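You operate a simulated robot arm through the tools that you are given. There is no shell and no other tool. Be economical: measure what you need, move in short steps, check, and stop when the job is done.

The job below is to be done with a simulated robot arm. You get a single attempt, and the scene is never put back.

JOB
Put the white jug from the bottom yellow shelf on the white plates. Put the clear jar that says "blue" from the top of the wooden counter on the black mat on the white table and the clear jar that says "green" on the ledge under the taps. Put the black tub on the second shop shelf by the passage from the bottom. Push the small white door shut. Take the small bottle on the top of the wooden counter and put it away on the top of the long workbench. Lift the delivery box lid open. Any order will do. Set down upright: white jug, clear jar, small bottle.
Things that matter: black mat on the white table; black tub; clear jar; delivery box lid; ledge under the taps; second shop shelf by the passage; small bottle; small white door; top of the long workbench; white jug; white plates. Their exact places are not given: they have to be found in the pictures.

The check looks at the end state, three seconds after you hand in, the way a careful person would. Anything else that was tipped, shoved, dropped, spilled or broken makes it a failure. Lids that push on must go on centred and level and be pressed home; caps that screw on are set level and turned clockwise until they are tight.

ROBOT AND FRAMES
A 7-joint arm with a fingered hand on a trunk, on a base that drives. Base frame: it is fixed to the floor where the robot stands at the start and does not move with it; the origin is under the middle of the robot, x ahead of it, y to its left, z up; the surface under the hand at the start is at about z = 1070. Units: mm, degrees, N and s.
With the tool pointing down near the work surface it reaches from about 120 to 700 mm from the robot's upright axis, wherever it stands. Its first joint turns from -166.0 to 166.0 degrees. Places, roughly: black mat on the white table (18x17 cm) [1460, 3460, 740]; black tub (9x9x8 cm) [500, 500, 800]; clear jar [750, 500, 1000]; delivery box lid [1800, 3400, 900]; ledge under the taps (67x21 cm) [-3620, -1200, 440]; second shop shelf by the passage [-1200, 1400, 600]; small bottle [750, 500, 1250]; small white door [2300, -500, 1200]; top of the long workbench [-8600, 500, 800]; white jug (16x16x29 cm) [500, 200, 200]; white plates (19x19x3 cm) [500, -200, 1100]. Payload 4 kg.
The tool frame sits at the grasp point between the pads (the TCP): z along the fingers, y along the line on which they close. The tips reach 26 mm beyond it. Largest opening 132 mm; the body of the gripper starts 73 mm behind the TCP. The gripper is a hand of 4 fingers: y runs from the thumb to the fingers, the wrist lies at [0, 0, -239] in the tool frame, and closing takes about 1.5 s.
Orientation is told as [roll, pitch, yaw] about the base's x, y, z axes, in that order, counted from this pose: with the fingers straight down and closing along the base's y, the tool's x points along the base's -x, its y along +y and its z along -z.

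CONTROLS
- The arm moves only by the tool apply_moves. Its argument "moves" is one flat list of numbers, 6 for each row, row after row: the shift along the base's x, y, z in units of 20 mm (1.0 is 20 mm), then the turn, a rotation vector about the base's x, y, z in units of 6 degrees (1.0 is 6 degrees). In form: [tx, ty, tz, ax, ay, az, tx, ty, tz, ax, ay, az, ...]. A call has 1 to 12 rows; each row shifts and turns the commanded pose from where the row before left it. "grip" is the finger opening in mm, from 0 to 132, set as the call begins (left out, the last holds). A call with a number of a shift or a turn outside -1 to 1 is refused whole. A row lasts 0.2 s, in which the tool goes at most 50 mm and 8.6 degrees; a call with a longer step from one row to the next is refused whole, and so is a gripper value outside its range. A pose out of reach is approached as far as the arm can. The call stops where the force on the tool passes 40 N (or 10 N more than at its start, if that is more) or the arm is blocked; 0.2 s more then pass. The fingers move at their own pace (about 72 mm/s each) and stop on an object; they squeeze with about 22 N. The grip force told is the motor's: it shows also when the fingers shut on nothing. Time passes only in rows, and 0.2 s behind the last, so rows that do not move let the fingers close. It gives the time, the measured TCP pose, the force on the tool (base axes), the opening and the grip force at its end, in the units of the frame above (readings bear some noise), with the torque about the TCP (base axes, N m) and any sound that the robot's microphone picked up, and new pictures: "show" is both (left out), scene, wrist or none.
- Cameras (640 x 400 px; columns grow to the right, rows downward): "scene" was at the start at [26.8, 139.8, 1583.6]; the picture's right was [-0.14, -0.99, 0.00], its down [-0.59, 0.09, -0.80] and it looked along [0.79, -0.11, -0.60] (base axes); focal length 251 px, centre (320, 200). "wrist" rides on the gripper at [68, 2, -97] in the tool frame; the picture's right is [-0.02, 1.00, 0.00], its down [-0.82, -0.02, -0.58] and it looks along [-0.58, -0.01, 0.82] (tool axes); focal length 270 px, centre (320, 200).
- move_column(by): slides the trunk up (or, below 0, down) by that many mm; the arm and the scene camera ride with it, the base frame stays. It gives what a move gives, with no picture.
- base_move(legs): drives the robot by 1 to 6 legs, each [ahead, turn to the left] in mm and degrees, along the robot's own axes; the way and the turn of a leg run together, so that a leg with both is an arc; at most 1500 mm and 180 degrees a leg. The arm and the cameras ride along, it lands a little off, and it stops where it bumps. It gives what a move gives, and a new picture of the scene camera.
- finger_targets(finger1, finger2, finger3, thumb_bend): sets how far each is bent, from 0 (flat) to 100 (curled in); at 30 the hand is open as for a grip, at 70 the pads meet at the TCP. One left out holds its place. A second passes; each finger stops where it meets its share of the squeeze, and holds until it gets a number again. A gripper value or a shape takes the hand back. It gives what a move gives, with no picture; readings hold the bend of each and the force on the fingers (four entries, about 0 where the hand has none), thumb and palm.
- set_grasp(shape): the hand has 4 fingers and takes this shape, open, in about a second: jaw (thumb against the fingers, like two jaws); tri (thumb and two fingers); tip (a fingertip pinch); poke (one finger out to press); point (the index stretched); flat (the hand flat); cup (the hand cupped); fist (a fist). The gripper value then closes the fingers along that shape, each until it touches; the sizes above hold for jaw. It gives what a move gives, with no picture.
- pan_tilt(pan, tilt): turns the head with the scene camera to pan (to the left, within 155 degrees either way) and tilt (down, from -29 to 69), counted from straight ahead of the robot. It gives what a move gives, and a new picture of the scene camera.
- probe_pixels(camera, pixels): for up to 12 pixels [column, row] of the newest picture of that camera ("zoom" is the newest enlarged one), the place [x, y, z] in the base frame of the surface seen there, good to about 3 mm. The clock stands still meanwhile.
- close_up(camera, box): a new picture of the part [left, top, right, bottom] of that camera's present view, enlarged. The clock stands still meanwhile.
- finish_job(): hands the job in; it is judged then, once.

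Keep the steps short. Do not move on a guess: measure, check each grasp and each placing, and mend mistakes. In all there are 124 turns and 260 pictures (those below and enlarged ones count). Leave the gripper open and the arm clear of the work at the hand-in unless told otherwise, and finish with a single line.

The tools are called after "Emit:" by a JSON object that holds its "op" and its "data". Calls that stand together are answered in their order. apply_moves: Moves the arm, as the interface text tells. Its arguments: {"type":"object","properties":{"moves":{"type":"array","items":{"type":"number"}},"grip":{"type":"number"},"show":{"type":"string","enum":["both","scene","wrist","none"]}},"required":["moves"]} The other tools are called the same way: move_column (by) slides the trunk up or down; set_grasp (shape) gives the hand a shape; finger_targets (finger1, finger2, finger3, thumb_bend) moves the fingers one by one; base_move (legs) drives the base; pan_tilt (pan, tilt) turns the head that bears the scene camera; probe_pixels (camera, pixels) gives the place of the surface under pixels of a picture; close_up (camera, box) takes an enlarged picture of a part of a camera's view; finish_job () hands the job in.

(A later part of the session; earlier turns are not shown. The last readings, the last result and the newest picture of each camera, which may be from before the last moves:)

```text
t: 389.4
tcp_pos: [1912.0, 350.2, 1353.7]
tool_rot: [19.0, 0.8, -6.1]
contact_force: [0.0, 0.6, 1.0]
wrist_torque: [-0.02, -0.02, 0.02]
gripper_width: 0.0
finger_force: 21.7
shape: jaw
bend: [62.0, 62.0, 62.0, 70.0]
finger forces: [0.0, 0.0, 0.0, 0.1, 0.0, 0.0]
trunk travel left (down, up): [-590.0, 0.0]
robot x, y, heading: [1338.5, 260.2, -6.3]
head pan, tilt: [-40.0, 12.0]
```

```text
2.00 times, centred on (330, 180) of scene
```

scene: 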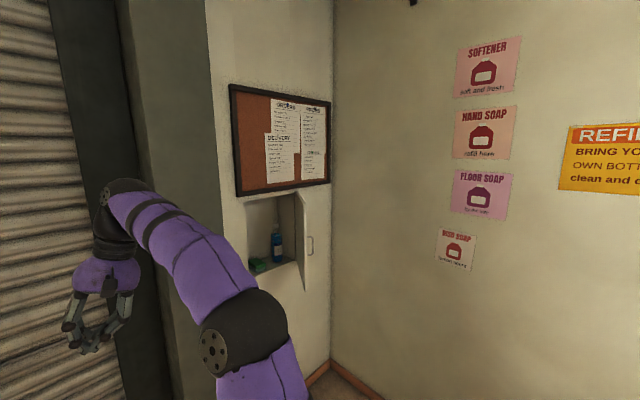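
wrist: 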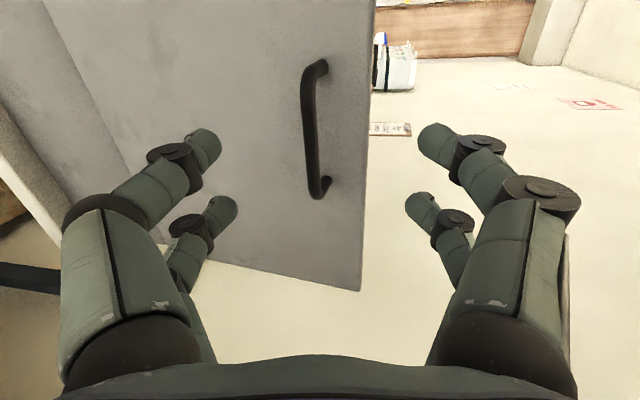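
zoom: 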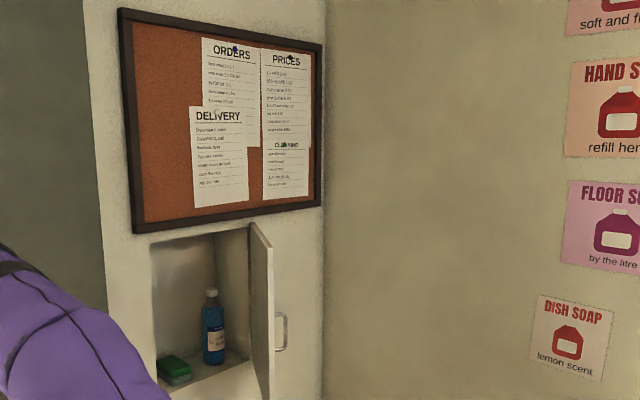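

The niche is at y≈−300…−560 with the door hinged on its right side, standing open. I measure the door and move to a pre-push place on its outer side.

Emit:
{"op": "probe_pixels", "data": {"camera": "zoom", "pixels": [[253, 260], [258, 330], [268, 300], [266, 370], [283, 320], [264, 230], [252, 230], [274, 250], [218, 260], [160, 330], [152, 300], [262, 395]]}}

Emit:
{"op": "apply_moves", "data": {"moves": [-1, 0, 0.5, -0.29, 0, 0, -1, 0, 0.5, -0.29, 0, 0, -1, 0, 0.5, -0.29, 0, 0, -1, 0, 0.5, -0.29, 0, 0, -1, 0, 0.5, -0.29, 0, 0, -1, 0, 0.5, -0.29, 0, 0, -1, 0, 0.5, -0.29, 0, 0, -1, 0, 0.5, -0.29, 0, 0, -1, 0, 0.5, -0.29, 0, 0, -1, 0, 0.5, -0.29, 0, 0, -1, 0, 0.5, -0.29, 0, 0], "show": "none"}}

Emit:
{"op": "base_move", "data": {"legs": [[0, -46.8], [765, 0], [0, 53]]}}

Emit:
{"op": "apply_moves", "data": {"moves": [-0.5, -1, 0, 0, 0, 0, -0.5, -1, 0, 0, 0, 0, -0.5, -1, 0, 0, 0, 0, -0.5, -1, 0, 0, 0, 0, -0.5, -1, 0, 0, 0, 0, -0.5, -1, 0, 0, 0, 0, -0.5, -1, 0, 0, 0, 0, -0.5, -1, 0, 0, 0, 0, -0.5, -1, 0, 0, 0, 0, -0.5, -1, 0, 0, 0, 0, -0.5, -1, 0, 0, 0, 0, 0, -1, 0, 0, 0, 0], "show": "none"}}

Emit:
{"op": "apply_moves", "data": {"moves": [0, -1, 0, 0, 0, 0, 0, -1, 0, 0, 0, 0, 0, -1, 0, 0, 0, 0, 0, -1, 0, 0, 0, 0, 0, -1, 0, 0, 0, 0, 0, 0, -1, 0, 0, 0, 0, 0, -1, 0, 0, 0, 0, 0, -1, 0, 0, 0, 0, 0, -1, 0, 0, 0, 0, 0, -1, 0, 0, 0, 0, 0, -1, 0, 0, 0, 0, 0, -1, 0, 0, 0], "show": "none"}}

Emit:
{"op": "pan_tilt", "data": {"pan": -8, "tilt": 20}}

Emit:
{"op": "probe_pixels", "data": {"camera": "scene", "pixels": [[240, 200], [260, 200], [280, 200], [300, 200], [320, 200], [340, 200], [360, 200], [380, 200], [280, 160], [320, 160], [300, 240], [340, 240]]}}

```text
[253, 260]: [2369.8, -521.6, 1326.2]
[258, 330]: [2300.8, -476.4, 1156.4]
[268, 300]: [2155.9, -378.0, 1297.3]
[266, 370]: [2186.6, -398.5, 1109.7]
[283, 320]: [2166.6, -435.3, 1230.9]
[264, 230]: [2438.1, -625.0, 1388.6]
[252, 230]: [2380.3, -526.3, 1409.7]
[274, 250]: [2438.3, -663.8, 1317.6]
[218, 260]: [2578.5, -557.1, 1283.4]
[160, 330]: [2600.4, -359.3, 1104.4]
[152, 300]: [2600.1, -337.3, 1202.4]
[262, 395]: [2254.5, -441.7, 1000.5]
```

```text
t: 391.8
tcp_pos: [1690.4, 348.6, 1458.7]
tool_rot: [-0.1, -1.6, -6.2]
contact_force: [0.0, -0.4, 0.1]
wrist_torque: [0.01, 0.0, 0.0]
gripper_width: 0.0
finger_force: 21.9
shape: jaw
bend: [62.0, 62.0, 62.0, 70.0]
finger forces: [0.0, 0.0, 0.0, 0.0, 0.0, 0.0]
out of reach, approached as far as the arm can: row 11
trunk travel left (down, up): [-590.0, 0.0]
robot x, y, heading: [1339.3, 259.1, -6.5]
head pan, tilt: [-40.0, 12.0]
```

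```text
t: 400.9
tcp_pos: [2128.5, -229.5, 1458.4]
tool_rot: [0.0, -1.5, -1.1]
contact_force: [-0.6, 0.0, 0.3]
wrist_torque: [-0.01, 0.0, -0.01]
gripper_width: 0.1
finger_force: 21.9
shape: jaw
bend: [62.0, 62.0, 62.0, 70.0]
finger forces: [0.0, 0.0, 0.0, 0.1, 0.1, 0.1]
trunk travel left (down, up): [-590.0, 0.0]
robot x, y, heading: [1779.9, -343.7, -1.1]
head pan, tilt: [-40.0, 12.0]
```

scene: 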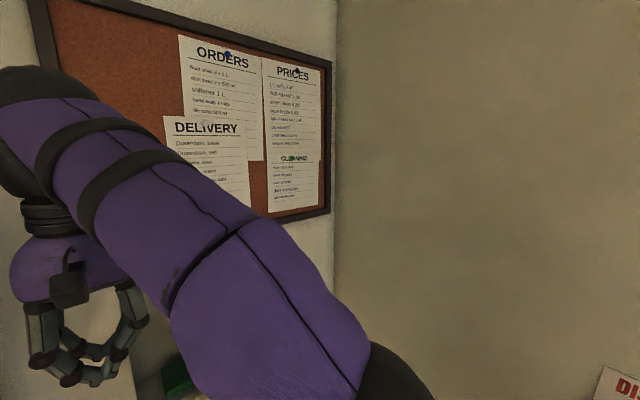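

```text
t: 403.4
tcp_pos: [2025.0, -472.3, 1451.2]
tool_rot: [0.0, -1.5, -1.1]
contact_force: [0.3, -0.1, -0.3]
wrist_torque: [-0.02, 0.04, 0.0]
gripper_width: 0.0
finger_force: 22.2
shape: jaw
bend: [62.0, 62.0, 62.0, 70.0]
finger forces: [0.0, 0.1, 0.0, 0.0, 0.1, 0.0]
out of reach, approached as far as the arm can: row 6, 9
trunk travel left (down, up): [-590.0, 0.0]
robot x, y, heading: [1782.3, -347.5, -1.4]
head pan, tilt: [-40.0, 12.0]
```

```text
t: 406.1
tcp_pos: [2023.2, -572.3, 1313.1]
tool_rot: [0.0, -1.6, -1.1]
contact_force: [-0.9, 0.7, -0.5]
wrist_torque: [0.03, -0.02, 0.02]
gripper_width: 0.1
finger_force: 22.2
shape: jaw
bend: [62.0, 62.0, 62.0, 70.0]
finger forces: [0.0, 0.0, 0.0, 0.1, 0.0, 0.0]
trunk travel left (down, up): [-590.0, 0.0]
robot x, y, heading: [1783.8, -347.3, -1.1]
head pan, tilt: [-40.0, 12.0]
```

```text
t: 407.0
tcp_pos: [2023.1, -571.4, 1311.9]
tool_rot: [0.0, -1.6, -1.1]
contact_force: [0.0, 0.2, 0.0]
wrist_torque: [0.01, 0.03, 0.0]
gripper_width: 0.0
finger_force: 22.4
shape: jaw
bend: [62.0, 62.0, 62.0, 70.0]
finger forces: [0.1, 0.0, 0.0, 0.1, 0.1, 0.1]
trunk travel left (down, up): [-590.0, 0.0]
robot x, y, heading: [1784.5, -345.4, -1.3]
head pan, tilt: [-8.0, 20.0]
```

scene: 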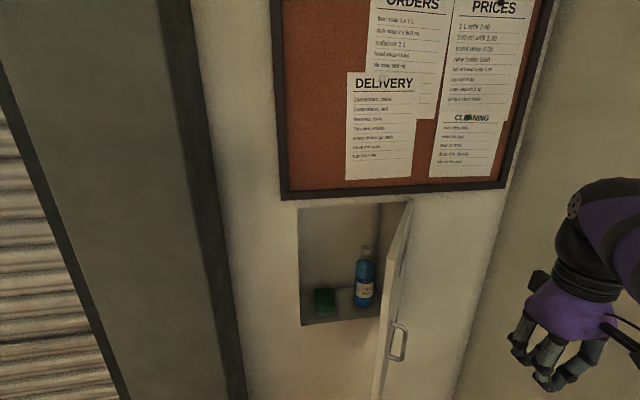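

```text
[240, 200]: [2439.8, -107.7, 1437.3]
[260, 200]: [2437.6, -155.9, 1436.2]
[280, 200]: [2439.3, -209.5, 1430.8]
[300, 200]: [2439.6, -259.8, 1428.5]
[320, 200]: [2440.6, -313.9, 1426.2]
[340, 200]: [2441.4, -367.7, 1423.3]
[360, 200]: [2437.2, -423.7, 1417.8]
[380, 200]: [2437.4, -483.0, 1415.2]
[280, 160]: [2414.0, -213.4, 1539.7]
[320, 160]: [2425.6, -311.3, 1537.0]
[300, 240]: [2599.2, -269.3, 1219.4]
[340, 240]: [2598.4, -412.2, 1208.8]
```

Door line: hinge ≈(2438,−568), free edge ≈(2152,−376), handle near the free edge. I push it along an arc at r≈190, retreat, raise the hand, then drive behind the counter to the jars.

Emit:
{"op": "base_move", "data": {"legs": [[60, 0]]}}

Emit:
{"op": "apply_moves", "data": {"moves": [0, 0, -1, 0, 0, 0, 0, 0, -1, 0, 0, 0, 0, 0, -1, 0, 0, 0, 0, 0, -1, 0, 0, 0, 0, 0, -1, 0, 0, 0, 0, 0, -0.6, 0, 0, 0, 1, 0, 0, 0, 0, 0, 1, 0, 0, 0, 0, 0, 1, 0, 0, 0, 0, 0, 1, 0, 0, 0, 0, 0, 1, 0, 0, 0, 0, 0, 1, 0, 0, 0, 0, 0], "show": "none"}}

Emit:
{"op": "apply_moves", "data": {"moves": [0.68, 0.98, 0, 0, 0, 0, 0.68, 0.98, 0, 0, 0, 0, 0.68, 0.98, 0, 0, 0, 0, 0.35, 0.9, 0, 0, 0, 0, 0.35, 0.9, 0, 0, 0, 0, 0.48, 0.73, 0, 0, 0, 0, 0.48, 0.73, 0, 0, 0, 0, 0.48, 0.73, 0, 0, 0, 0, 0.98, 0.88, 0, 0, 0, 0, 0.98, 0.88, 0, 0, 0, 0, 0.78, 0.43, 0, 0, 0, 0, 0.78, 0.43, 0, 0, 0, 0], "show": "none"}}

Emit:
{"op": "apply_moves", "data": {"moves": [0.54, 0.11, 0, 0, 0, 0, 0.54, 0.11, 0, 0, 0, 0, 0.54, 0.11, 0, 0, 0, 0, 0.54, 0.1, 0, 0, 0, 0, 0.5, 0, 0, 0, 0, 0], "show": "none"}}

Emit:
{"op": "apply_moves", "data": {"moves": [-1, 0, 0, 0, 0, 0, -1, 0, 0, 0, 0, 0, -1, 0, 0.5, 0, 0, 0, -1, 0, 1, 0, 0, 0, -1, 0, 1, 0, 0, 0, 0, 0, 1, 0, 0, 0, 0, 0, 1, 0, 0, 0, 0, 0, 1, 0, 0, 0, 0, 0, 1, 0, 0, 0, 0, 0, 1, 0, 0, 0, 0, 0, 1, 0, 0, 0, 0, 0, 1, 0, 0, 0], "show": "scene"}}

Emit:
{"op": "base_move", "data": {"legs": [[-150, 0], [0, 100], [900, 0], [0, 81], [300, 0]]}}

Emit:
{"op": "pan_tilt", "data": {"pan": -15, "tilt": 35}}

Emit:
{"op": "close_up", "data": {"camera": "scene", "box": [220, 120, 540, 320]}}

```text
t: 408.0
tcp_pos: [2084.9, -573.3, 1312.4]
tool_rot: [-0.1, -1.4, -1.2]
contact_force: [-0.3, -0.6, -0.8]
wrist_torque: [0.01, 0.01, -0.03]
gripper_width: 0.0
finger_force: 22.0
shape: jaw
bend: [62.0, 62.0, 62.0, 70.0]
finger forces: [0.0, 0.1, 0.1, 0.1, 0.0, 0.1]
trunk travel left (down, up): [-590.0, 0.0]
robot x, y, heading: [1845.3, -349.8, -1.2]
head pan, tilt: [-8.0, 20.0]
```

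scene: 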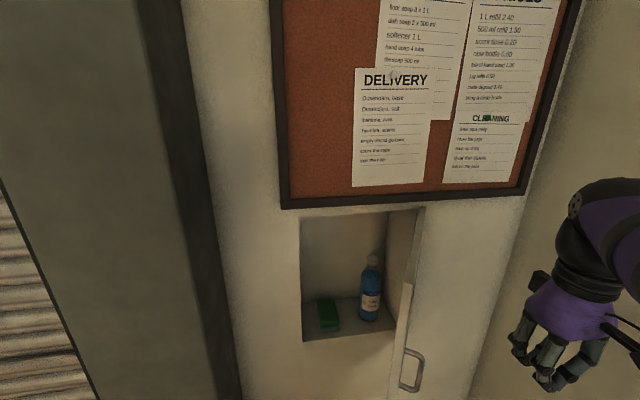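

```text
t: 410.6
tcp_pos: [2204.5, -572.2, 1200.1]
tool_rot: [-0.1, -1.5, -1.0]
contact_force: [-0.5, -0.9, -1.0]
wrist_torque: [0.01, 0.01, 0.02]
gripper_width: 0.1
finger_force: 22.0
shape: jaw
bend: [62.0, 62.0, 62.0, 70.0]
finger forces: [0.0, 0.0, 0.1, 0.0, 0.1, 0.1]
trunk travel left (down, up): [-590.0, 0.0]
robot x, y, heading: [1842.7, -347.1, -1.2]
head pan, tilt: [-8.0, 20.0]
```

```text
t: 413.2
tcp_pos: [2358.8, -381.9, 1198.0]
tool_rot: [0.0, -1.5, -1.2]
contact_force: [-0.4, -0.9, 0.2]
wrist_torque: [-0.06, 0.0, 0.03]
gripper_width: 0.0
finger_force: 22.0
shape: jaw
bend: [62.0, 62.0, 62.0, 70.0]
finger forces: [0.0, 0.0, 0.0, 0.0, 0.0, 0.1]
trunk travel left (down, up): [-590.0, 0.0]
robot x, y, heading: [1837.7, -349.8, -1.1]
head pan, tilt: [-8.0, 20.0]
```

```text
t: 414.6
tcp_pos: [2377.1, -378.2, 1200.2]
tool_rot: [0.0, -0.3, -1.7]
contact_force: [0.0, -1.2, -0.8]
wrist_torque: [0.01, 0.01, 0.0]
gripper_width: 0.0
finger_force: 21.9
shape: jaw
bend: [62.0, 62.0, 62.0, 70.0]
finger forces: [0.0, 0.0, 0.1, 0.0, 0.1, 0.1]
trunk travel left (down, up): [-590.0, 0.0]
robot x, y, heading: [1838.2, -347.8, -1.4]
head pan, tilt: [-8.0, 20.0]
stopped in row 5: the arm was blocked; the commanded pose is now the measured one
```

```text
t: 417.2
tcp_pos: [2301.6, -374.1, 1381.3]
tool_rot: [-0.1, 0.3, -1.3]
contact_force: [0.6, 0.3, 0.2]
wrist_torque: [0.02, 0.04, -0.03]
gripper_width: 0.0
finger_force: 22.4
shape: jaw
bend: [62.0, 62.0, 62.0, 70.0]
finger forces: [0.1, 0.0, 0.1, 0.0, 0.0, 0.0]
trunk travel left (down, up): [-590.0, 0.0]
robot x, y, heading: [1841.5, -348.0, -1.7]
head pan, tilt: [-8.0, 20.0]
```

scene: 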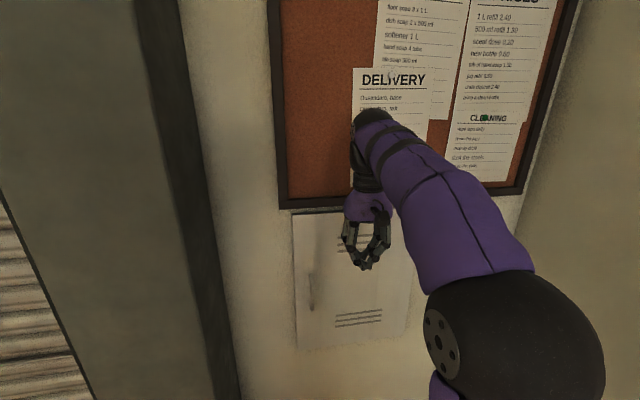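

```text
t: 433.0
tcp_pos: [796.8, 551.3, 1381.4]
tool_rot: [0.1, 0.1, 179.6]
contact_force: [0.6, 0.0, -0.2]
wrist_torque: [-0.01, 0.03, -0.01]
gripper_width: 0.1
finger_force: 21.9
shape: jaw
bend: [62.0, 62.0, 62.0, 70.0]
finger forces: [0.1, 0.0, 0.1, 0.0, 0.1, 0.0]
trunk travel left (down, up): [-590.0, 0.0]
robot x, y, heading: [1256.3, 529.8, 179.3]
head pan, tilt: [-8.0, 20.0]
```

scene: 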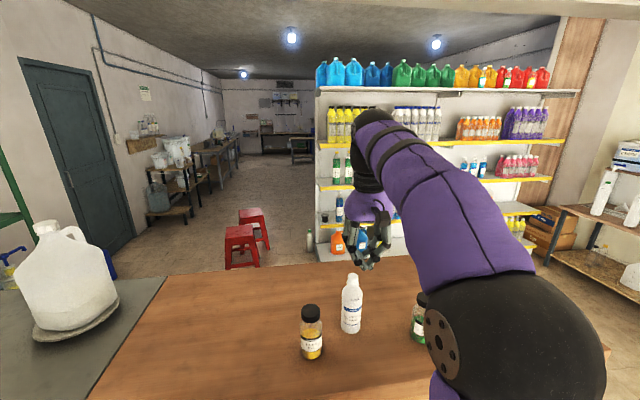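

```text
t: 433.8
tcp_pos: [797.9, 548.9, 1381.9]
tool_rot: [0.0, 0.2, 179.6]
contact_force: [-0.8, 0.1, 0.4]
wrist_torque: [0.0, -0.03, 0.0]
gripper_width: 0.0
finger_force: 22.1
shape: jaw
bend: [62.0, 62.0, 62.0, 70.0]
finger forces: [0.0, 0.1, 0.0, 0.1, 0.0, 0.0]
trunk travel left (down, up): [-590.0, 0.0]
robot x, y, heading: [1254.3, 536.2, 179.4]
head pan, tilt: [-15.0, 35.0]
```

scene: 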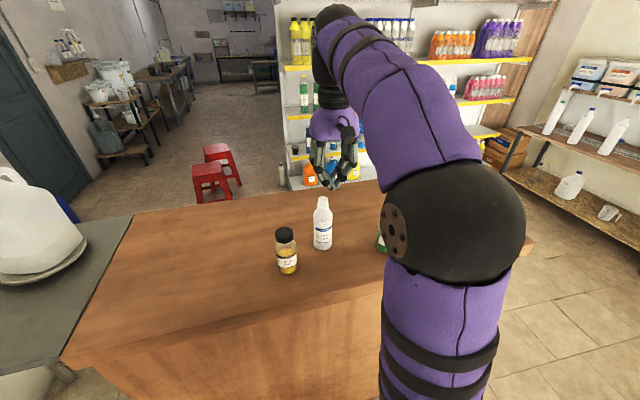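

```text
2.00 times, centred on (380, 220) of scene
```

zoom: 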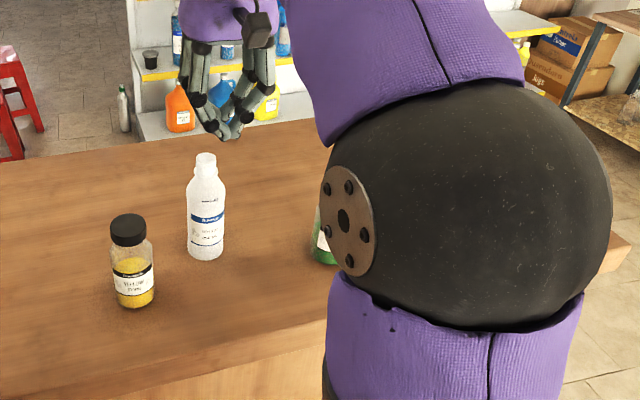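

The door is shut. Next: grasp the green jar at ≈(750,742), lift it, and drive round to the taps, checking the readings on the way.

Emit:
{"op": "apply_moves", "data": {"moves": [-0.24, 0.96, -0.3, 0, 0, 0, -0.24, 0.96, -0.3, 0, 0, 0, -0.24, 0.96, -0.3, 0, 0, 0, -0.24, 0.96, -0.3, 0, 0, 0, -0.24, 0.96, -0.3, 0, 0, 0, -0.24, 0.96, -0.3, 0, 0, 0, -0.24, 0.96, -0.3, 0, 0, 0, -0.24, 0.96, -0.3, 0, 0, 0, -0.24, 0.96, -0.3, 0, 0, 0, -0.24, 0.96, -0.3, 0, 0, 0], "grip": 112, "show": "wrist"}}

Emit:
{"op": "probe_pixels", "data": {"camera": "wrist", "pixels": [[320, 112], [300, 112], [340, 112], [320, 92], [320, 132], [280, 112], [360, 112], [320, 72], [320, 152], [260, 112], [380, 112], [320, 180]]}}

Emit:
{"op": "close_up", "data": {"camera": "wrist", "box": [160, 20, 480, 220]}}

```text
t: 436.0
tcp_pos: [748.6, 741.7, 1320.4]
tool_rot: [0.0, 0.1, 179.6]
contact_force: [-0.7, -0.6, -0.5]
wrist_torque: [0.0, -0.03, 0.05]
gripper_width: 111.5
finger_force: 0.2
shape: jaw
bend: [55.0, 55.0, 55.0, 39.0]
finger forces: [0.1, 0.0, 0.0, 0.0, 0.0, 0.0]
trunk travel left (down, up): [-590.0, 0.0]
robot x, y, heading: [1252.4, 535.4, 179.0]
head pan, tilt: [-15.0, 35.0]
```

wrist: 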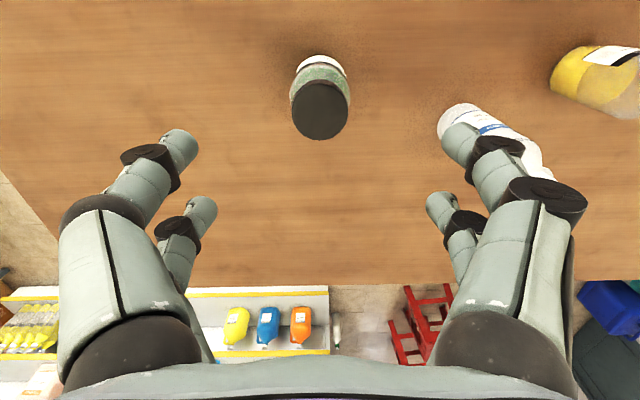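

```text
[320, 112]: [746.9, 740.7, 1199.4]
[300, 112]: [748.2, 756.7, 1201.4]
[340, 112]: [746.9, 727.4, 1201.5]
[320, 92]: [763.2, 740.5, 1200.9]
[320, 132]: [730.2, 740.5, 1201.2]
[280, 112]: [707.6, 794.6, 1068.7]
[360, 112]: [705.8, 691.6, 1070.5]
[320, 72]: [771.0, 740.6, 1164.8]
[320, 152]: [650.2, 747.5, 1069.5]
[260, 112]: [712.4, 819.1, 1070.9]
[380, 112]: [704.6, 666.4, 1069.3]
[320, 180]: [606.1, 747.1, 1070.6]
```

```text
2.00 times, centred on (320, 120) of wrist
```

zoom: 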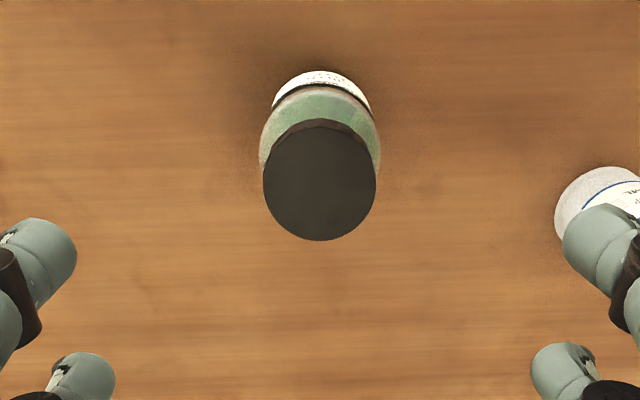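

Centred on the cap (745,741). I descend, grip, lift, and drive to the taps.

Emit:
{"op": "apply_moves", "data": {"moves": [-0.1, 0, -1, 0, 0, 0, -0.1, 0, -1, 0, 0, 0, 0, 0, -1, 0, 0, 0, 0, 0, -1, 0, 0, 0, 0, 0, -1, 0, 0, 0, 0, 0, -1, 0, 0, 0, 0, 0, -1, 0, 0, 0, 0, 0, -1, 0, 0, 0, 0, 0, -1, 0, 0, 0, 0, 0, -0.1, 0, 0, 0], "show": "none"}}

Emit:
{"op": "apply_moves", "data": {"moves": [0, 0, 0, 0, 0, 0, 0, 0, 0, 0, 0, 0, 0, 0, 0, 0, 0, 0, 0, 0, 0, 0, 0, 0, 0, 0, 0, 0, 0, 0, 0, 0, 0, 0, 0, 0, 0, 0, 0, 0, 0, 0, 0, 0, 0, 0, 0, 0], "grip": 25, "show": "none"}}

Emit:
{"op": "apply_moves", "data": {"moves": [0, 0, 0.5, 0, 0, 0, 0, 0, 1, 0, 0, 0, 0, 0, 1, 0, 0, 0, 0, 0, 1, 0, 0, 0, 0, 0, 1, 0, 0, 0, 0, 0, 1, 0, 0, 0, 0, 0, 1, 0, 0, 0, 0, 0, 1, 0, 0, 0, 0, 0, 1, 0, 0, 0], "show": "wrist"}}

Emit:
{"op": "base_move", "data": {"legs": [[150, -89], [800, 0], [0, 90], [1500, 0], [100, 0], [0, 90]]}}

Emit:
{"op": "base_move", "data": {"legs": [[1450, 0], [600, 0], [0, -90], [1300, 0], [1300, 0]]}}

Emit:
{"op": "pan_tilt", "data": {"pan": 40, "tilt": 35}}

Emit:
{"op": "probe_pixels", "data": {"camera": "scene", "pixels": [[220, 200], [280, 200], [340, 200], [400, 200], [220, 240], [280, 240], [340, 240], [400, 240], [220, 160], [280, 160], [340, 160], [400, 160]]}}

```text
t: 438.2
tcp_pos: [744.9, 741.6, 1139.0]
tool_rot: [0.0, 0.2, 179.6]
contact_force: [-0.1, 0.1, -0.6]
wrist_torque: [0.02, -0.03, 0.02]
gripper_width: 111.7
finger_force: 0.0
shape: jaw
bend: [55.0, 55.0, 55.0, 39.0]
finger forces: [0.0, 0.1, 0.1, 0.0, 0.0, 0.0]
trunk travel left (down, up): [-590.0, 0.0]
robot x, y, heading: [1256.5, 532.7, 179.4]
head pan, tilt: [-15.0, 35.0]
```

```text
t: 440.0
tcp_pos: [745.6, 742.4, 1139.2]
tool_rot: [0.0, 0.2, 179.6]
contact_force: [0.4, -0.1, -0.2]
wrist_torque: [-0.01, 0.02, -0.02]
gripper_width: 37.6
finger_force: 22.0
shape: jaw
bend: [74.0, 74.0, 73.0, 70.0]
finger forces: [21.9, 18.7, 18.0, 0.0, 20.6, 0.0]
trunk travel left (down, up): [-590.0, 0.0]
robot x, y, heading: [1253.8, 534.4, 179.3]
head pan, tilt: [-15.0, 35.0]
```

```text
t: 442.0
tcp_pos: [745.1, 741.1, 1309.7]
tool_rot: [0.0, 0.1, 179.6]
contact_force: [1.0, 0.9, -1.6]
wrist_torque: [-0.01, 0.02, 0.03]
gripper_width: 37.6
finger_force: 21.7
shape: jaw
bend: [74.0, 74.0, 73.0, 70.0]
finger forces: [22.2, 18.9, 18.5, 0.1, 20.7, 0.1]
trunk travel left (down, up): [-590.0, 0.0]
robot x, y, heading: [1255.6, 531.2, 179.2]
head pan, tilt: [-15.0, 35.0]
```

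wrist: 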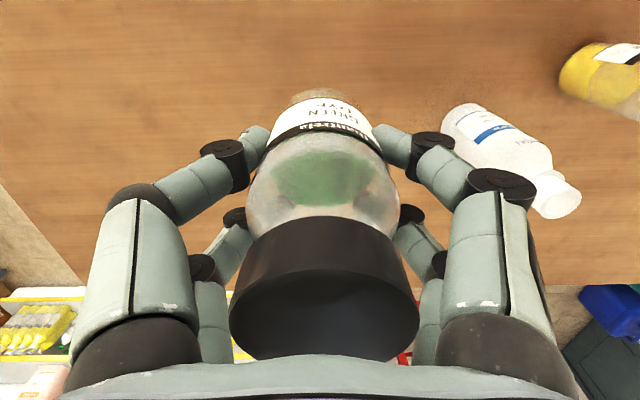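

```text
t: 456.7
tcp_pos: [439.8, 1605.7, 1310.2]
tool_rot: [0.0, 0.2, -178.7]
contact_force: [0.5, -0.5, -1.7]
wrist_torque: [-0.01, -0.02, 0.01]
gripper_width: 37.2
finger_force: 22.1
shape: jaw
bend: [74.0, 74.0, 73.0, 70.0]
finger forces: [22.1, 18.8, 18.7, 0.0, 20.9, 0.0]
trunk travel left (down, up): [-590.0, 0.0]
robot x, y, heading: [953.8, 1411.4, -178.1]
head pan, tilt: [-15.0, 35.0]
stopped in leg 4: the robot was blocked; the commanded pose is now the measured one
```

scene: 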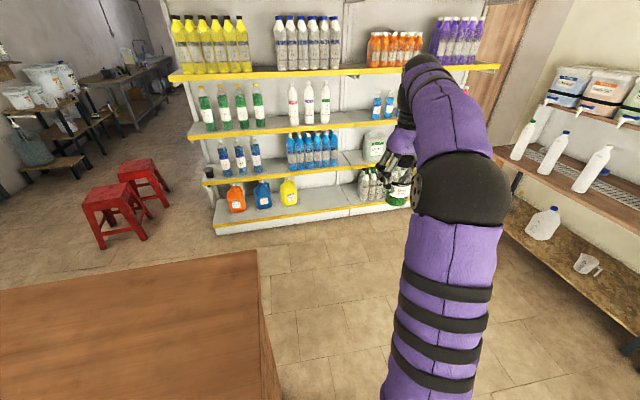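

```text
t: 457.4
tcp_pos: [440.5, 1605.1, 1310.2]
tool_rot: [-0.1, 0.1, -178.8]
contact_force: [0.0, -0.3, -0.7]
wrist_torque: [-0.02, -0.02, 0.01]
gripper_width: 37.0
finger_force: 22.0
shape: jaw
bend: [74.0, 74.0, 73.0, 70.0]
finger forces: [22.2, 18.9, 18.7, 0.0, 20.9, 0.0]
trunk travel left (down, up): [-590.0, 0.0]
robot x, y, heading: [956.4, 1409.2, -178.2]
head pan, tilt: [-15.0, 35.0]
stopped in leg 1: the robot was blocked; the commanded pose is now the measured one
```

scene: 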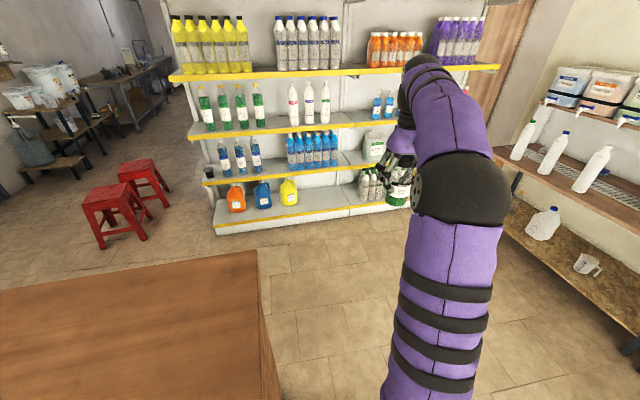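

```text
t: 458.6
tcp_pos: [440.9, 1606.0, 1309.4]
tool_rot: [-0.1, 0.0, -178.8]
contact_force: [-0.3, -0.8, -1.5]
wrist_torque: [0.02, 0.04, -0.03]
gripper_width: 37.0
finger_force: 22.0
shape: jaw
bend: [74.0, 74.0, 73.0, 70.0]
finger forces: [22.0, 18.9, 18.7, 0.0, 21.0, 0.0]
trunk travel left (down, up): [-590.0, 0.0]
robot x, y, heading: [957.0, 1412.8, -178.0]
head pan, tilt: [40.0, 35.0]
```

scene: 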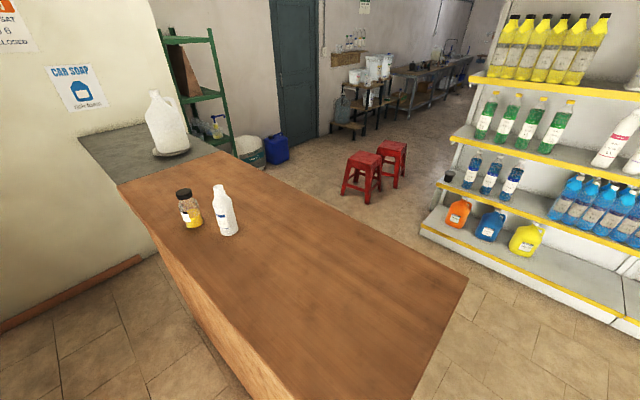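

```text
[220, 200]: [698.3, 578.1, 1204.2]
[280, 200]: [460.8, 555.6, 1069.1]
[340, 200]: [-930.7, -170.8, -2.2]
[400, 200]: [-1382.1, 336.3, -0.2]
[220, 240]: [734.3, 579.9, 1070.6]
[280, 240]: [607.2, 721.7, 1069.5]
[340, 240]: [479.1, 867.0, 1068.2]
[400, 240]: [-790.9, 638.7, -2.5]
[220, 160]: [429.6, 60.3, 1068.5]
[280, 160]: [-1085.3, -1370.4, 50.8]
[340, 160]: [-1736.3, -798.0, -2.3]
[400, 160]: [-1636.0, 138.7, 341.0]
```

The counter corner blocked the way. I swing wider round it and go on to the taps, looking at the ledge at the end.

Emit:
{"op": "base_move", "data": {"legs": [[-120, 0], [0, -45], [400, 0], [0, 43], [1100, 0], [0, 90]]}}

Emit:
{"op": "base_move", "data": {"legs": [[1500, 0], [850, 0], [0, -90], [1300, 0], [1300, 0]]}}

Emit:
{"op": "pan_tilt", "data": {"pan": 37, "tilt": 42}}

Emit:
{"op": "probe_pixels", "data": {"camera": "scene", "pixels": [[260, 180], [320, 180], [380, 180], [260, 210], [320, 210], [380, 210], [260, 240], [320, 240], [380, 240], [260, 270], [320, 270], [380, 270]]}}

Emit:
{"op": "close_up", "data": {"camera": "scene", "box": [180, 100, 460, 300]}}

```text
t: 475.8
tcp_pos: [-539.2, 1195.0, 1311.3]
tool_rot: [-0.1, 0.0, -91.7]
contact_force: [0.1, -0.5, -1.2]
wrist_torque: [0.01, 0.0, 0.01]
gripper_width: 37.1
finger_force: 21.7
shape: jaw
bend: [74.0, 74.0, 73.0, 70.0]
finger forces: [21.3, 18.3, 18.3, 0.0, 20.4, 0.0]
trunk travel left (down, up): [-590.0, 0.0]
robot x, y, heading: [-318.4, 1697.6, -91.3]
head pan, tilt: [40.0, 35.0]
```

scene: 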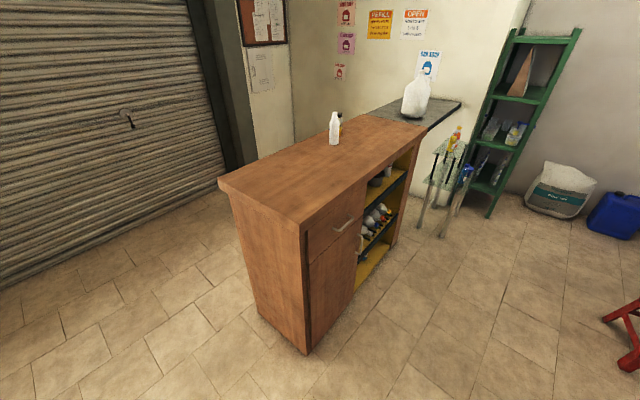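

```text
t: 490.6
tcp_pos: [-902.9, -572.4, 1310.3]
tool_rot: [-0.1, -0.1, -165.3]
contact_force: [-0.3, 0.8, -0.9]
wrist_torque: [0.02, 0.03, -0.02]
gripper_width: 36.8
finger_force: 22.3
shape: jaw
bend: [74.0, 74.0, 73.0, 70.0]
finger forces: [21.5, 18.6, 18.4, 0.0, 20.8, 0.0]
trunk travel left (down, up): [-590.0, 0.0]
robot x, y, heading: [-354.8, -639.0, -164.6]
head pan, tilt: [40.0, 35.0]
stopped in leg 3: the robot was blocked; the commanded pose is now the measured one
```

scene: 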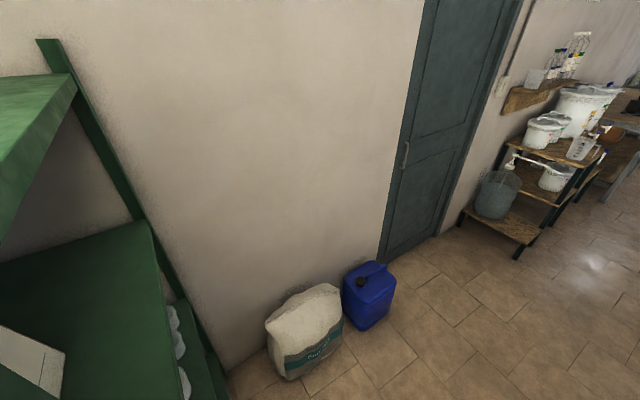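

```text
t: 491.3
tcp_pos: [-901.8, -571.2, 1310.9]
tool_rot: [-0.1, -0.1, -165.3]
contact_force: [0.3, -0.4, -0.7]
wrist_torque: [-0.04, 0.02, -0.01]
gripper_width: 36.6
finger_force: 22.3
shape: jaw
bend: [74.0, 74.0, 73.0, 70.0]
finger forces: [21.4, 18.7, 18.5, 0.0, 20.8, 0.0]
trunk travel left (down, up): [-590.0, 0.0]
robot x, y, heading: [-353.5, -640.2, -164.3]
head pan, tilt: [37.0, 42.0]
```

scene: 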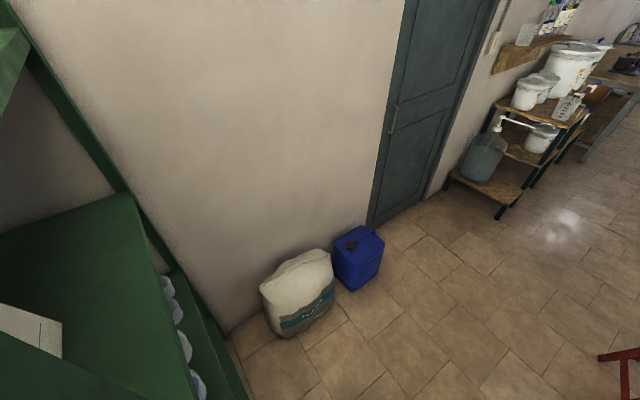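

```text
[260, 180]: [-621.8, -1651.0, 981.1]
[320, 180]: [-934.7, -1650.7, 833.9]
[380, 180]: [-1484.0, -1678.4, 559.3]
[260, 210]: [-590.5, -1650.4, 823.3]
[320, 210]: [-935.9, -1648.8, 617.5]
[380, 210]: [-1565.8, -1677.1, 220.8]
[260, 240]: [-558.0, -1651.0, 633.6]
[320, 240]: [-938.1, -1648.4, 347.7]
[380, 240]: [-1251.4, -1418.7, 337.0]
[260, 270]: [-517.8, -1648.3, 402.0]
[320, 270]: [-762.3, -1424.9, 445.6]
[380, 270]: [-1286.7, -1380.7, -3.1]
```

```text
2.00 times, centred on (320, 200) of scene
```

zoom: 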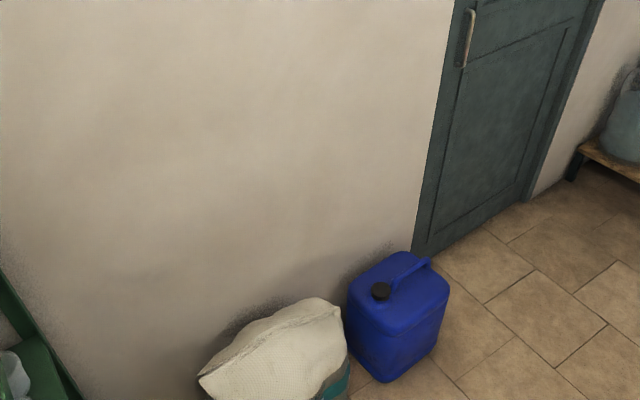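

Turning was blocked behind; I go ahead first, then turn, and stop in front of the rack facing it.

Emit:
{"op": "base_move", "data": {"legs": [[600, 0], [0, -21.4], [1400, 0], [1300, 0], [0, 96]]}}

Emit:
{"op": "pan_tilt", "data": {"pan": -5, "tilt": 48}}

Emit:
{"op": "probe_pixels", "data": {"camera": "scene", "pixels": [[240, 160], [300, 160], [360, 160], [240, 200], [300, 200], [360, 200], [240, 240], [300, 240], [360, 240], [240, 280], [300, 280], [360, 280]]}}

Emit:
{"op": "close_up", "data": {"camera": "wrist", "box": [0, 0, 640, 400]}}

```text
t: 513.0
tcp_pos: [-3845.2, -987.0, 1310.8]
tool_rot: [-0.1, 0.1, -93.9]
contact_force: [-1.1, 0.1, -1.4]
wrist_torque: [-0.01, 0.01, -0.02]
gripper_width: 36.4
finger_force: 22.1
shape: jaw
bend: [74.0, 74.0, 73.0, 70.0]
finger forces: [20.7, 18.2, 18.9, 0.0, 20.8, 0.1]
trunk travel left (down, up): [-590.0, 0.0]
robot x, y, heading: [-3609.5, -490.2, -93.2]
head pan, tilt: [37.0, 42.0]
```

scene: 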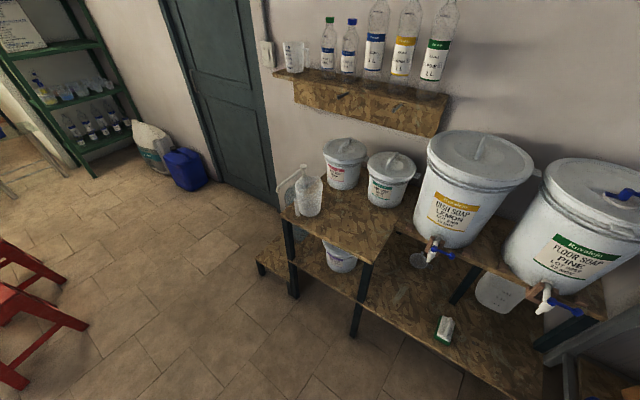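

```text
t: 514.1
tcp_pos: [-3846.1, -986.5, 1310.5]
tool_rot: [-0.1, -0.1, -93.9]
contact_force: [-0.1, -0.2, -1.3]
wrist_torque: [0.05, -0.01, 0.01]
gripper_width: 36.6
finger_force: 22.0
shape: jaw
bend: [74.0, 74.0, 73.0, 70.0]
finger forces: [20.7, 18.2, 18.9, 0.0, 20.8, 0.1]
trunk travel left (down, up): [-590.0, 0.0]
robot x, y, heading: [-3602.7, -487.4, -93.1]
head pan, tilt: [-5.0, 48.0]
```

scene: 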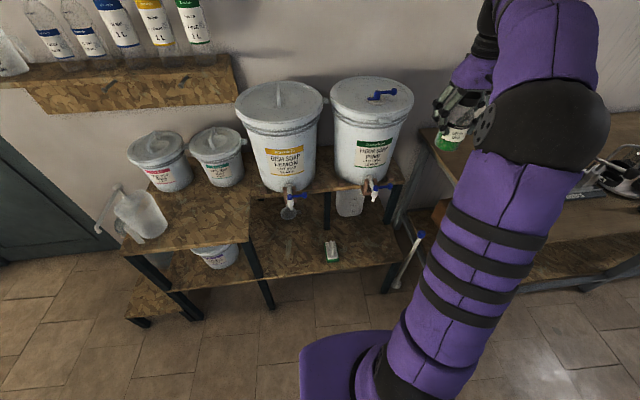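

```text
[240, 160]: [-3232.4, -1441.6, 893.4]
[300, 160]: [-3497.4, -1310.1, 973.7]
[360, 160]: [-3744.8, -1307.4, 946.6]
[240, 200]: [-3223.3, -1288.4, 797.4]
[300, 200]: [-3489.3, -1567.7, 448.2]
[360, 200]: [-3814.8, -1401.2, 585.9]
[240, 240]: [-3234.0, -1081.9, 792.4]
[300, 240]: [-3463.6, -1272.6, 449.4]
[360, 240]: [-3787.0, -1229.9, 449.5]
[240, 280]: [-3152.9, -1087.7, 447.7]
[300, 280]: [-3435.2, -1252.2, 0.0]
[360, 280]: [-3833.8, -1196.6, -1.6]
```

```text
1.00 times, centred on (320, 200) of wrist (not enlarged: the box is as wide or as high as the picture)
```

zoom: 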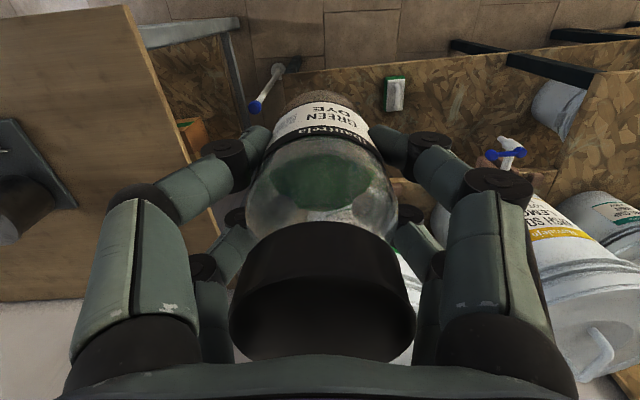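

The ledge is the OSB board at z≈449 (front edge y≈−1095); taps at x≈−3463 and −3770, a small box near −3603. I place the jar at (−3525,−1145), check, then rise and return to the counter for the bottle.

Emit:
{"op": "base_move", "data": {"legs": [[100, 0]]}}

Emit:
{"op": "apply_moves", "data": {"moves": [1, 0, 0, 0, 0, 0, 1, 0, 0, 0, 0, 0, 1, 0, 0, 0, 0, 0, 1, 0, 0, 0, 0, 0, 1, 0, 0, 0, 0, 0, 1, 0, 0, 0, 0, 0, 1, 0, 0, 0, 0, 0, 1, 0, 0, 0, 0, 0, 1, 0, 0, 0, 0, 0, 1, 0, 0, 0, 0, 0, 1, 0, 0, 0, 0, 0, 1, 0, 0, 0, 0, 0], "show": "none"}}

Emit:
{"op": "apply_moves", "data": {"moves": [1, -0.7, 0, 0, 0, 0, 1, -0.7, 0, 0, 0, 0, 1, -0.7, 0, 0, 0, 0, 1, -0.7, 0, 0, 0, 0], "show": "none"}}

Emit:
{"op": "move_column", "data": {"by": -400}}

Emit:
{"op": "apply_moves", "data": {"moves": [0, 0, -1, 0, 0, 0, 0, 0, -1, 0, 0, 0, 0, 0, -1, 0, 0, 0, 0, 0, -1, 0, 0, 0, 0, 0, -1, 0, 0, 0, 0, 0, -1, 0, 0, 0, 0, 0, -1, 0, 0, 0, 0, 0, -1, 0, 0, 0, 0, 0, -1, 0, 0, 0, 0, 0, -1, 0, 0, 0, 0, 0, -1, 0, 0, 0, 0, 0, -1, 0, 0, 0], "show": "both"}}

Emit:
{"op": "probe_pixels", "data": {"camera": "wrist", "pixels": [[320, 60], [320, 40], [320, 20], [250, 60], [390, 60], [200, 40], [440, 40], [320, 80], [240, 100], [410, 100], [150, 100], [500, 100]]}}

```text
t: 515.2
tcp_pos: [-3850.1, -1086.5, 1310.3]
tool_rot: [-0.1, 0.1, -93.8]
contact_force: [0.4, -0.6, -1.4]
wrist_torque: [0.01, 0.02, -0.02]
gripper_width: 36.3
finger_force: 22.2
shape: jaw
bend: [74.0, 74.0, 73.0, 70.0]
finger forces: [20.8, 18.3, 18.9, 0.0, 20.7, 0.0]
trunk travel left (down, up): [-590.0, 0.0]
robot x, y, heading: [-3615.2, -589.8, -93.2]
head pan, tilt: [-5.0, 48.0]
```

scene: 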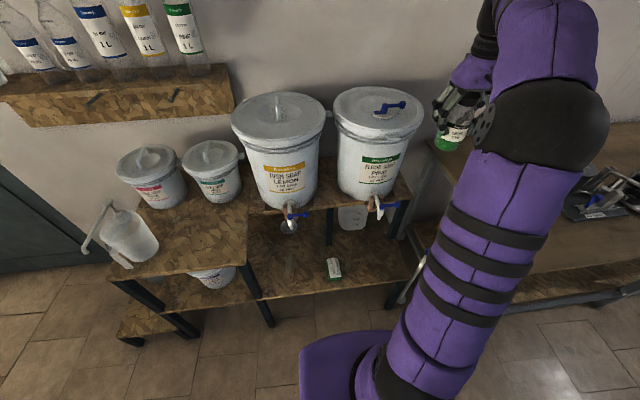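

```text
t: 517.9
tcp_pos: [-3610.7, -1084.8, 1310.4]
tool_rot: [-0.2, 0.0, -93.8]
contact_force: [-0.1, -0.3, -1.7]
wrist_torque: [0.02, 0.05, 0.0]
gripper_width: 36.5
finger_force: 21.8
shape: jaw
bend: [74.0, 74.0, 73.0, 70.0]
finger forces: [21.3, 18.7, 19.2, 0.0, 20.8, 0.0]
trunk travel left (down, up): [-590.0, 0.0]
robot x, y, heading: [-3608.8, -588.0, -93.0]
head pan, tilt: [-5.0, 48.0]
```

```text
t: 518.9
tcp_pos: [-3530.3, -1139.9, 1310.7]
tool_rot: [-0.1, 0.1, -93.8]
contact_force: [0.4, -0.2, -0.5]
wrist_torque: [-0.01, -0.01, 0.02]
gripper_width: 36.1
finger_force: 22.5
shape: jaw
bend: [74.0, 74.0, 73.0, 70.0]
finger forces: [21.5, 18.9, 19.2, 0.0, 20.8, 0.0]
trunk travel left (down, up): [-590.0, 0.0]
robot x, y, heading: [-3609.0, -591.6, -93.4]
head pan, tilt: [-5.0, 48.0]
```

```text
t: 522.7
tcp_pos: [-3531.2, -1141.2, 910.1]
tool_rot: [-0.1, 0.0, -93.7]
contact_force: [0.4, 0.1, -0.8]
wrist_torque: [0.02, -0.03, 0.04]
gripper_width: 36.3
finger_force: 21.8
shape: jaw
bend: [74.0, 74.0, 73.0, 70.0]
finger forces: [21.5, 18.9, 19.2, 0.0, 20.9, 0.1]
trunk travel left (down, up): [-190.0, 400.0]
robot x, y, heading: [-3609.5, -588.7, -93.2]
head pan, tilt: [-5.0, 48.0]
```

```text
t: 525.3
tcp_pos: [-3531.5, -1140.3, 670.8]
tool_rot: [-0.1, 0.0, -93.9]
contact_force: [0.2, 0.8, -1.3]
wrist_torque: [-0.03, 0.03, -0.01]
gripper_width: 36.4
finger_force: 21.8
shape: jaw
bend: [74.0, 74.0, 73.0, 70.0]
finger forces: [22.4, 19.7, 19.4, 0.0, 20.9, 0.1]
trunk travel left (down, up): [-190.0, 400.0]
robot x, y, heading: [-3615.4, -591.0, -93.3]
head pan, tilt: [-5.0, 48.0]
```

scene: 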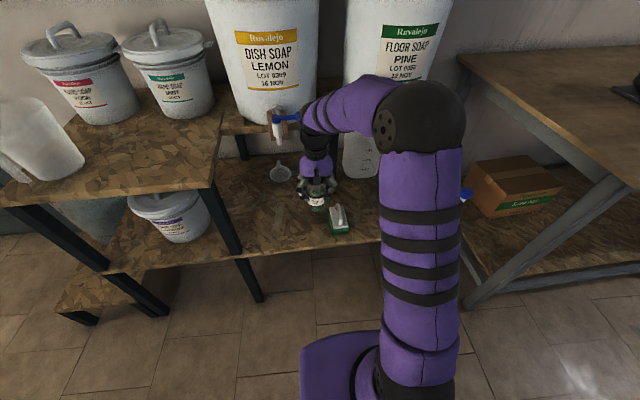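
wrist: 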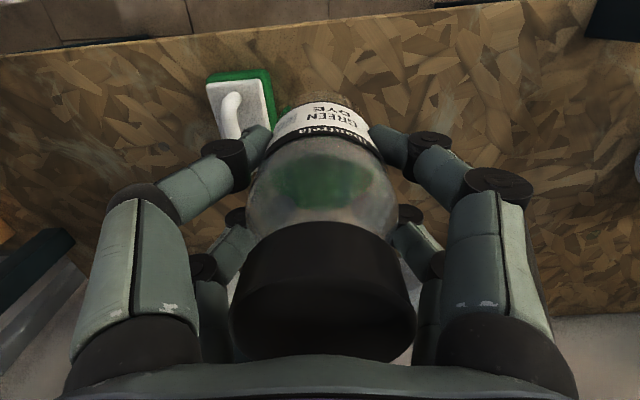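

```text
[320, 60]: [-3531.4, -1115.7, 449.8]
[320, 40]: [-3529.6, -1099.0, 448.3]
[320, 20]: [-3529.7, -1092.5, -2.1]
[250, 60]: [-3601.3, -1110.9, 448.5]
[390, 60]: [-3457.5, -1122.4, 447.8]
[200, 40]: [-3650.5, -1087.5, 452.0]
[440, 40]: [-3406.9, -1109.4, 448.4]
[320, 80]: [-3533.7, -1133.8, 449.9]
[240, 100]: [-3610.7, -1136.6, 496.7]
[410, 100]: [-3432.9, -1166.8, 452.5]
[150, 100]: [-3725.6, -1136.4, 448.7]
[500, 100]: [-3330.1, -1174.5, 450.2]
```

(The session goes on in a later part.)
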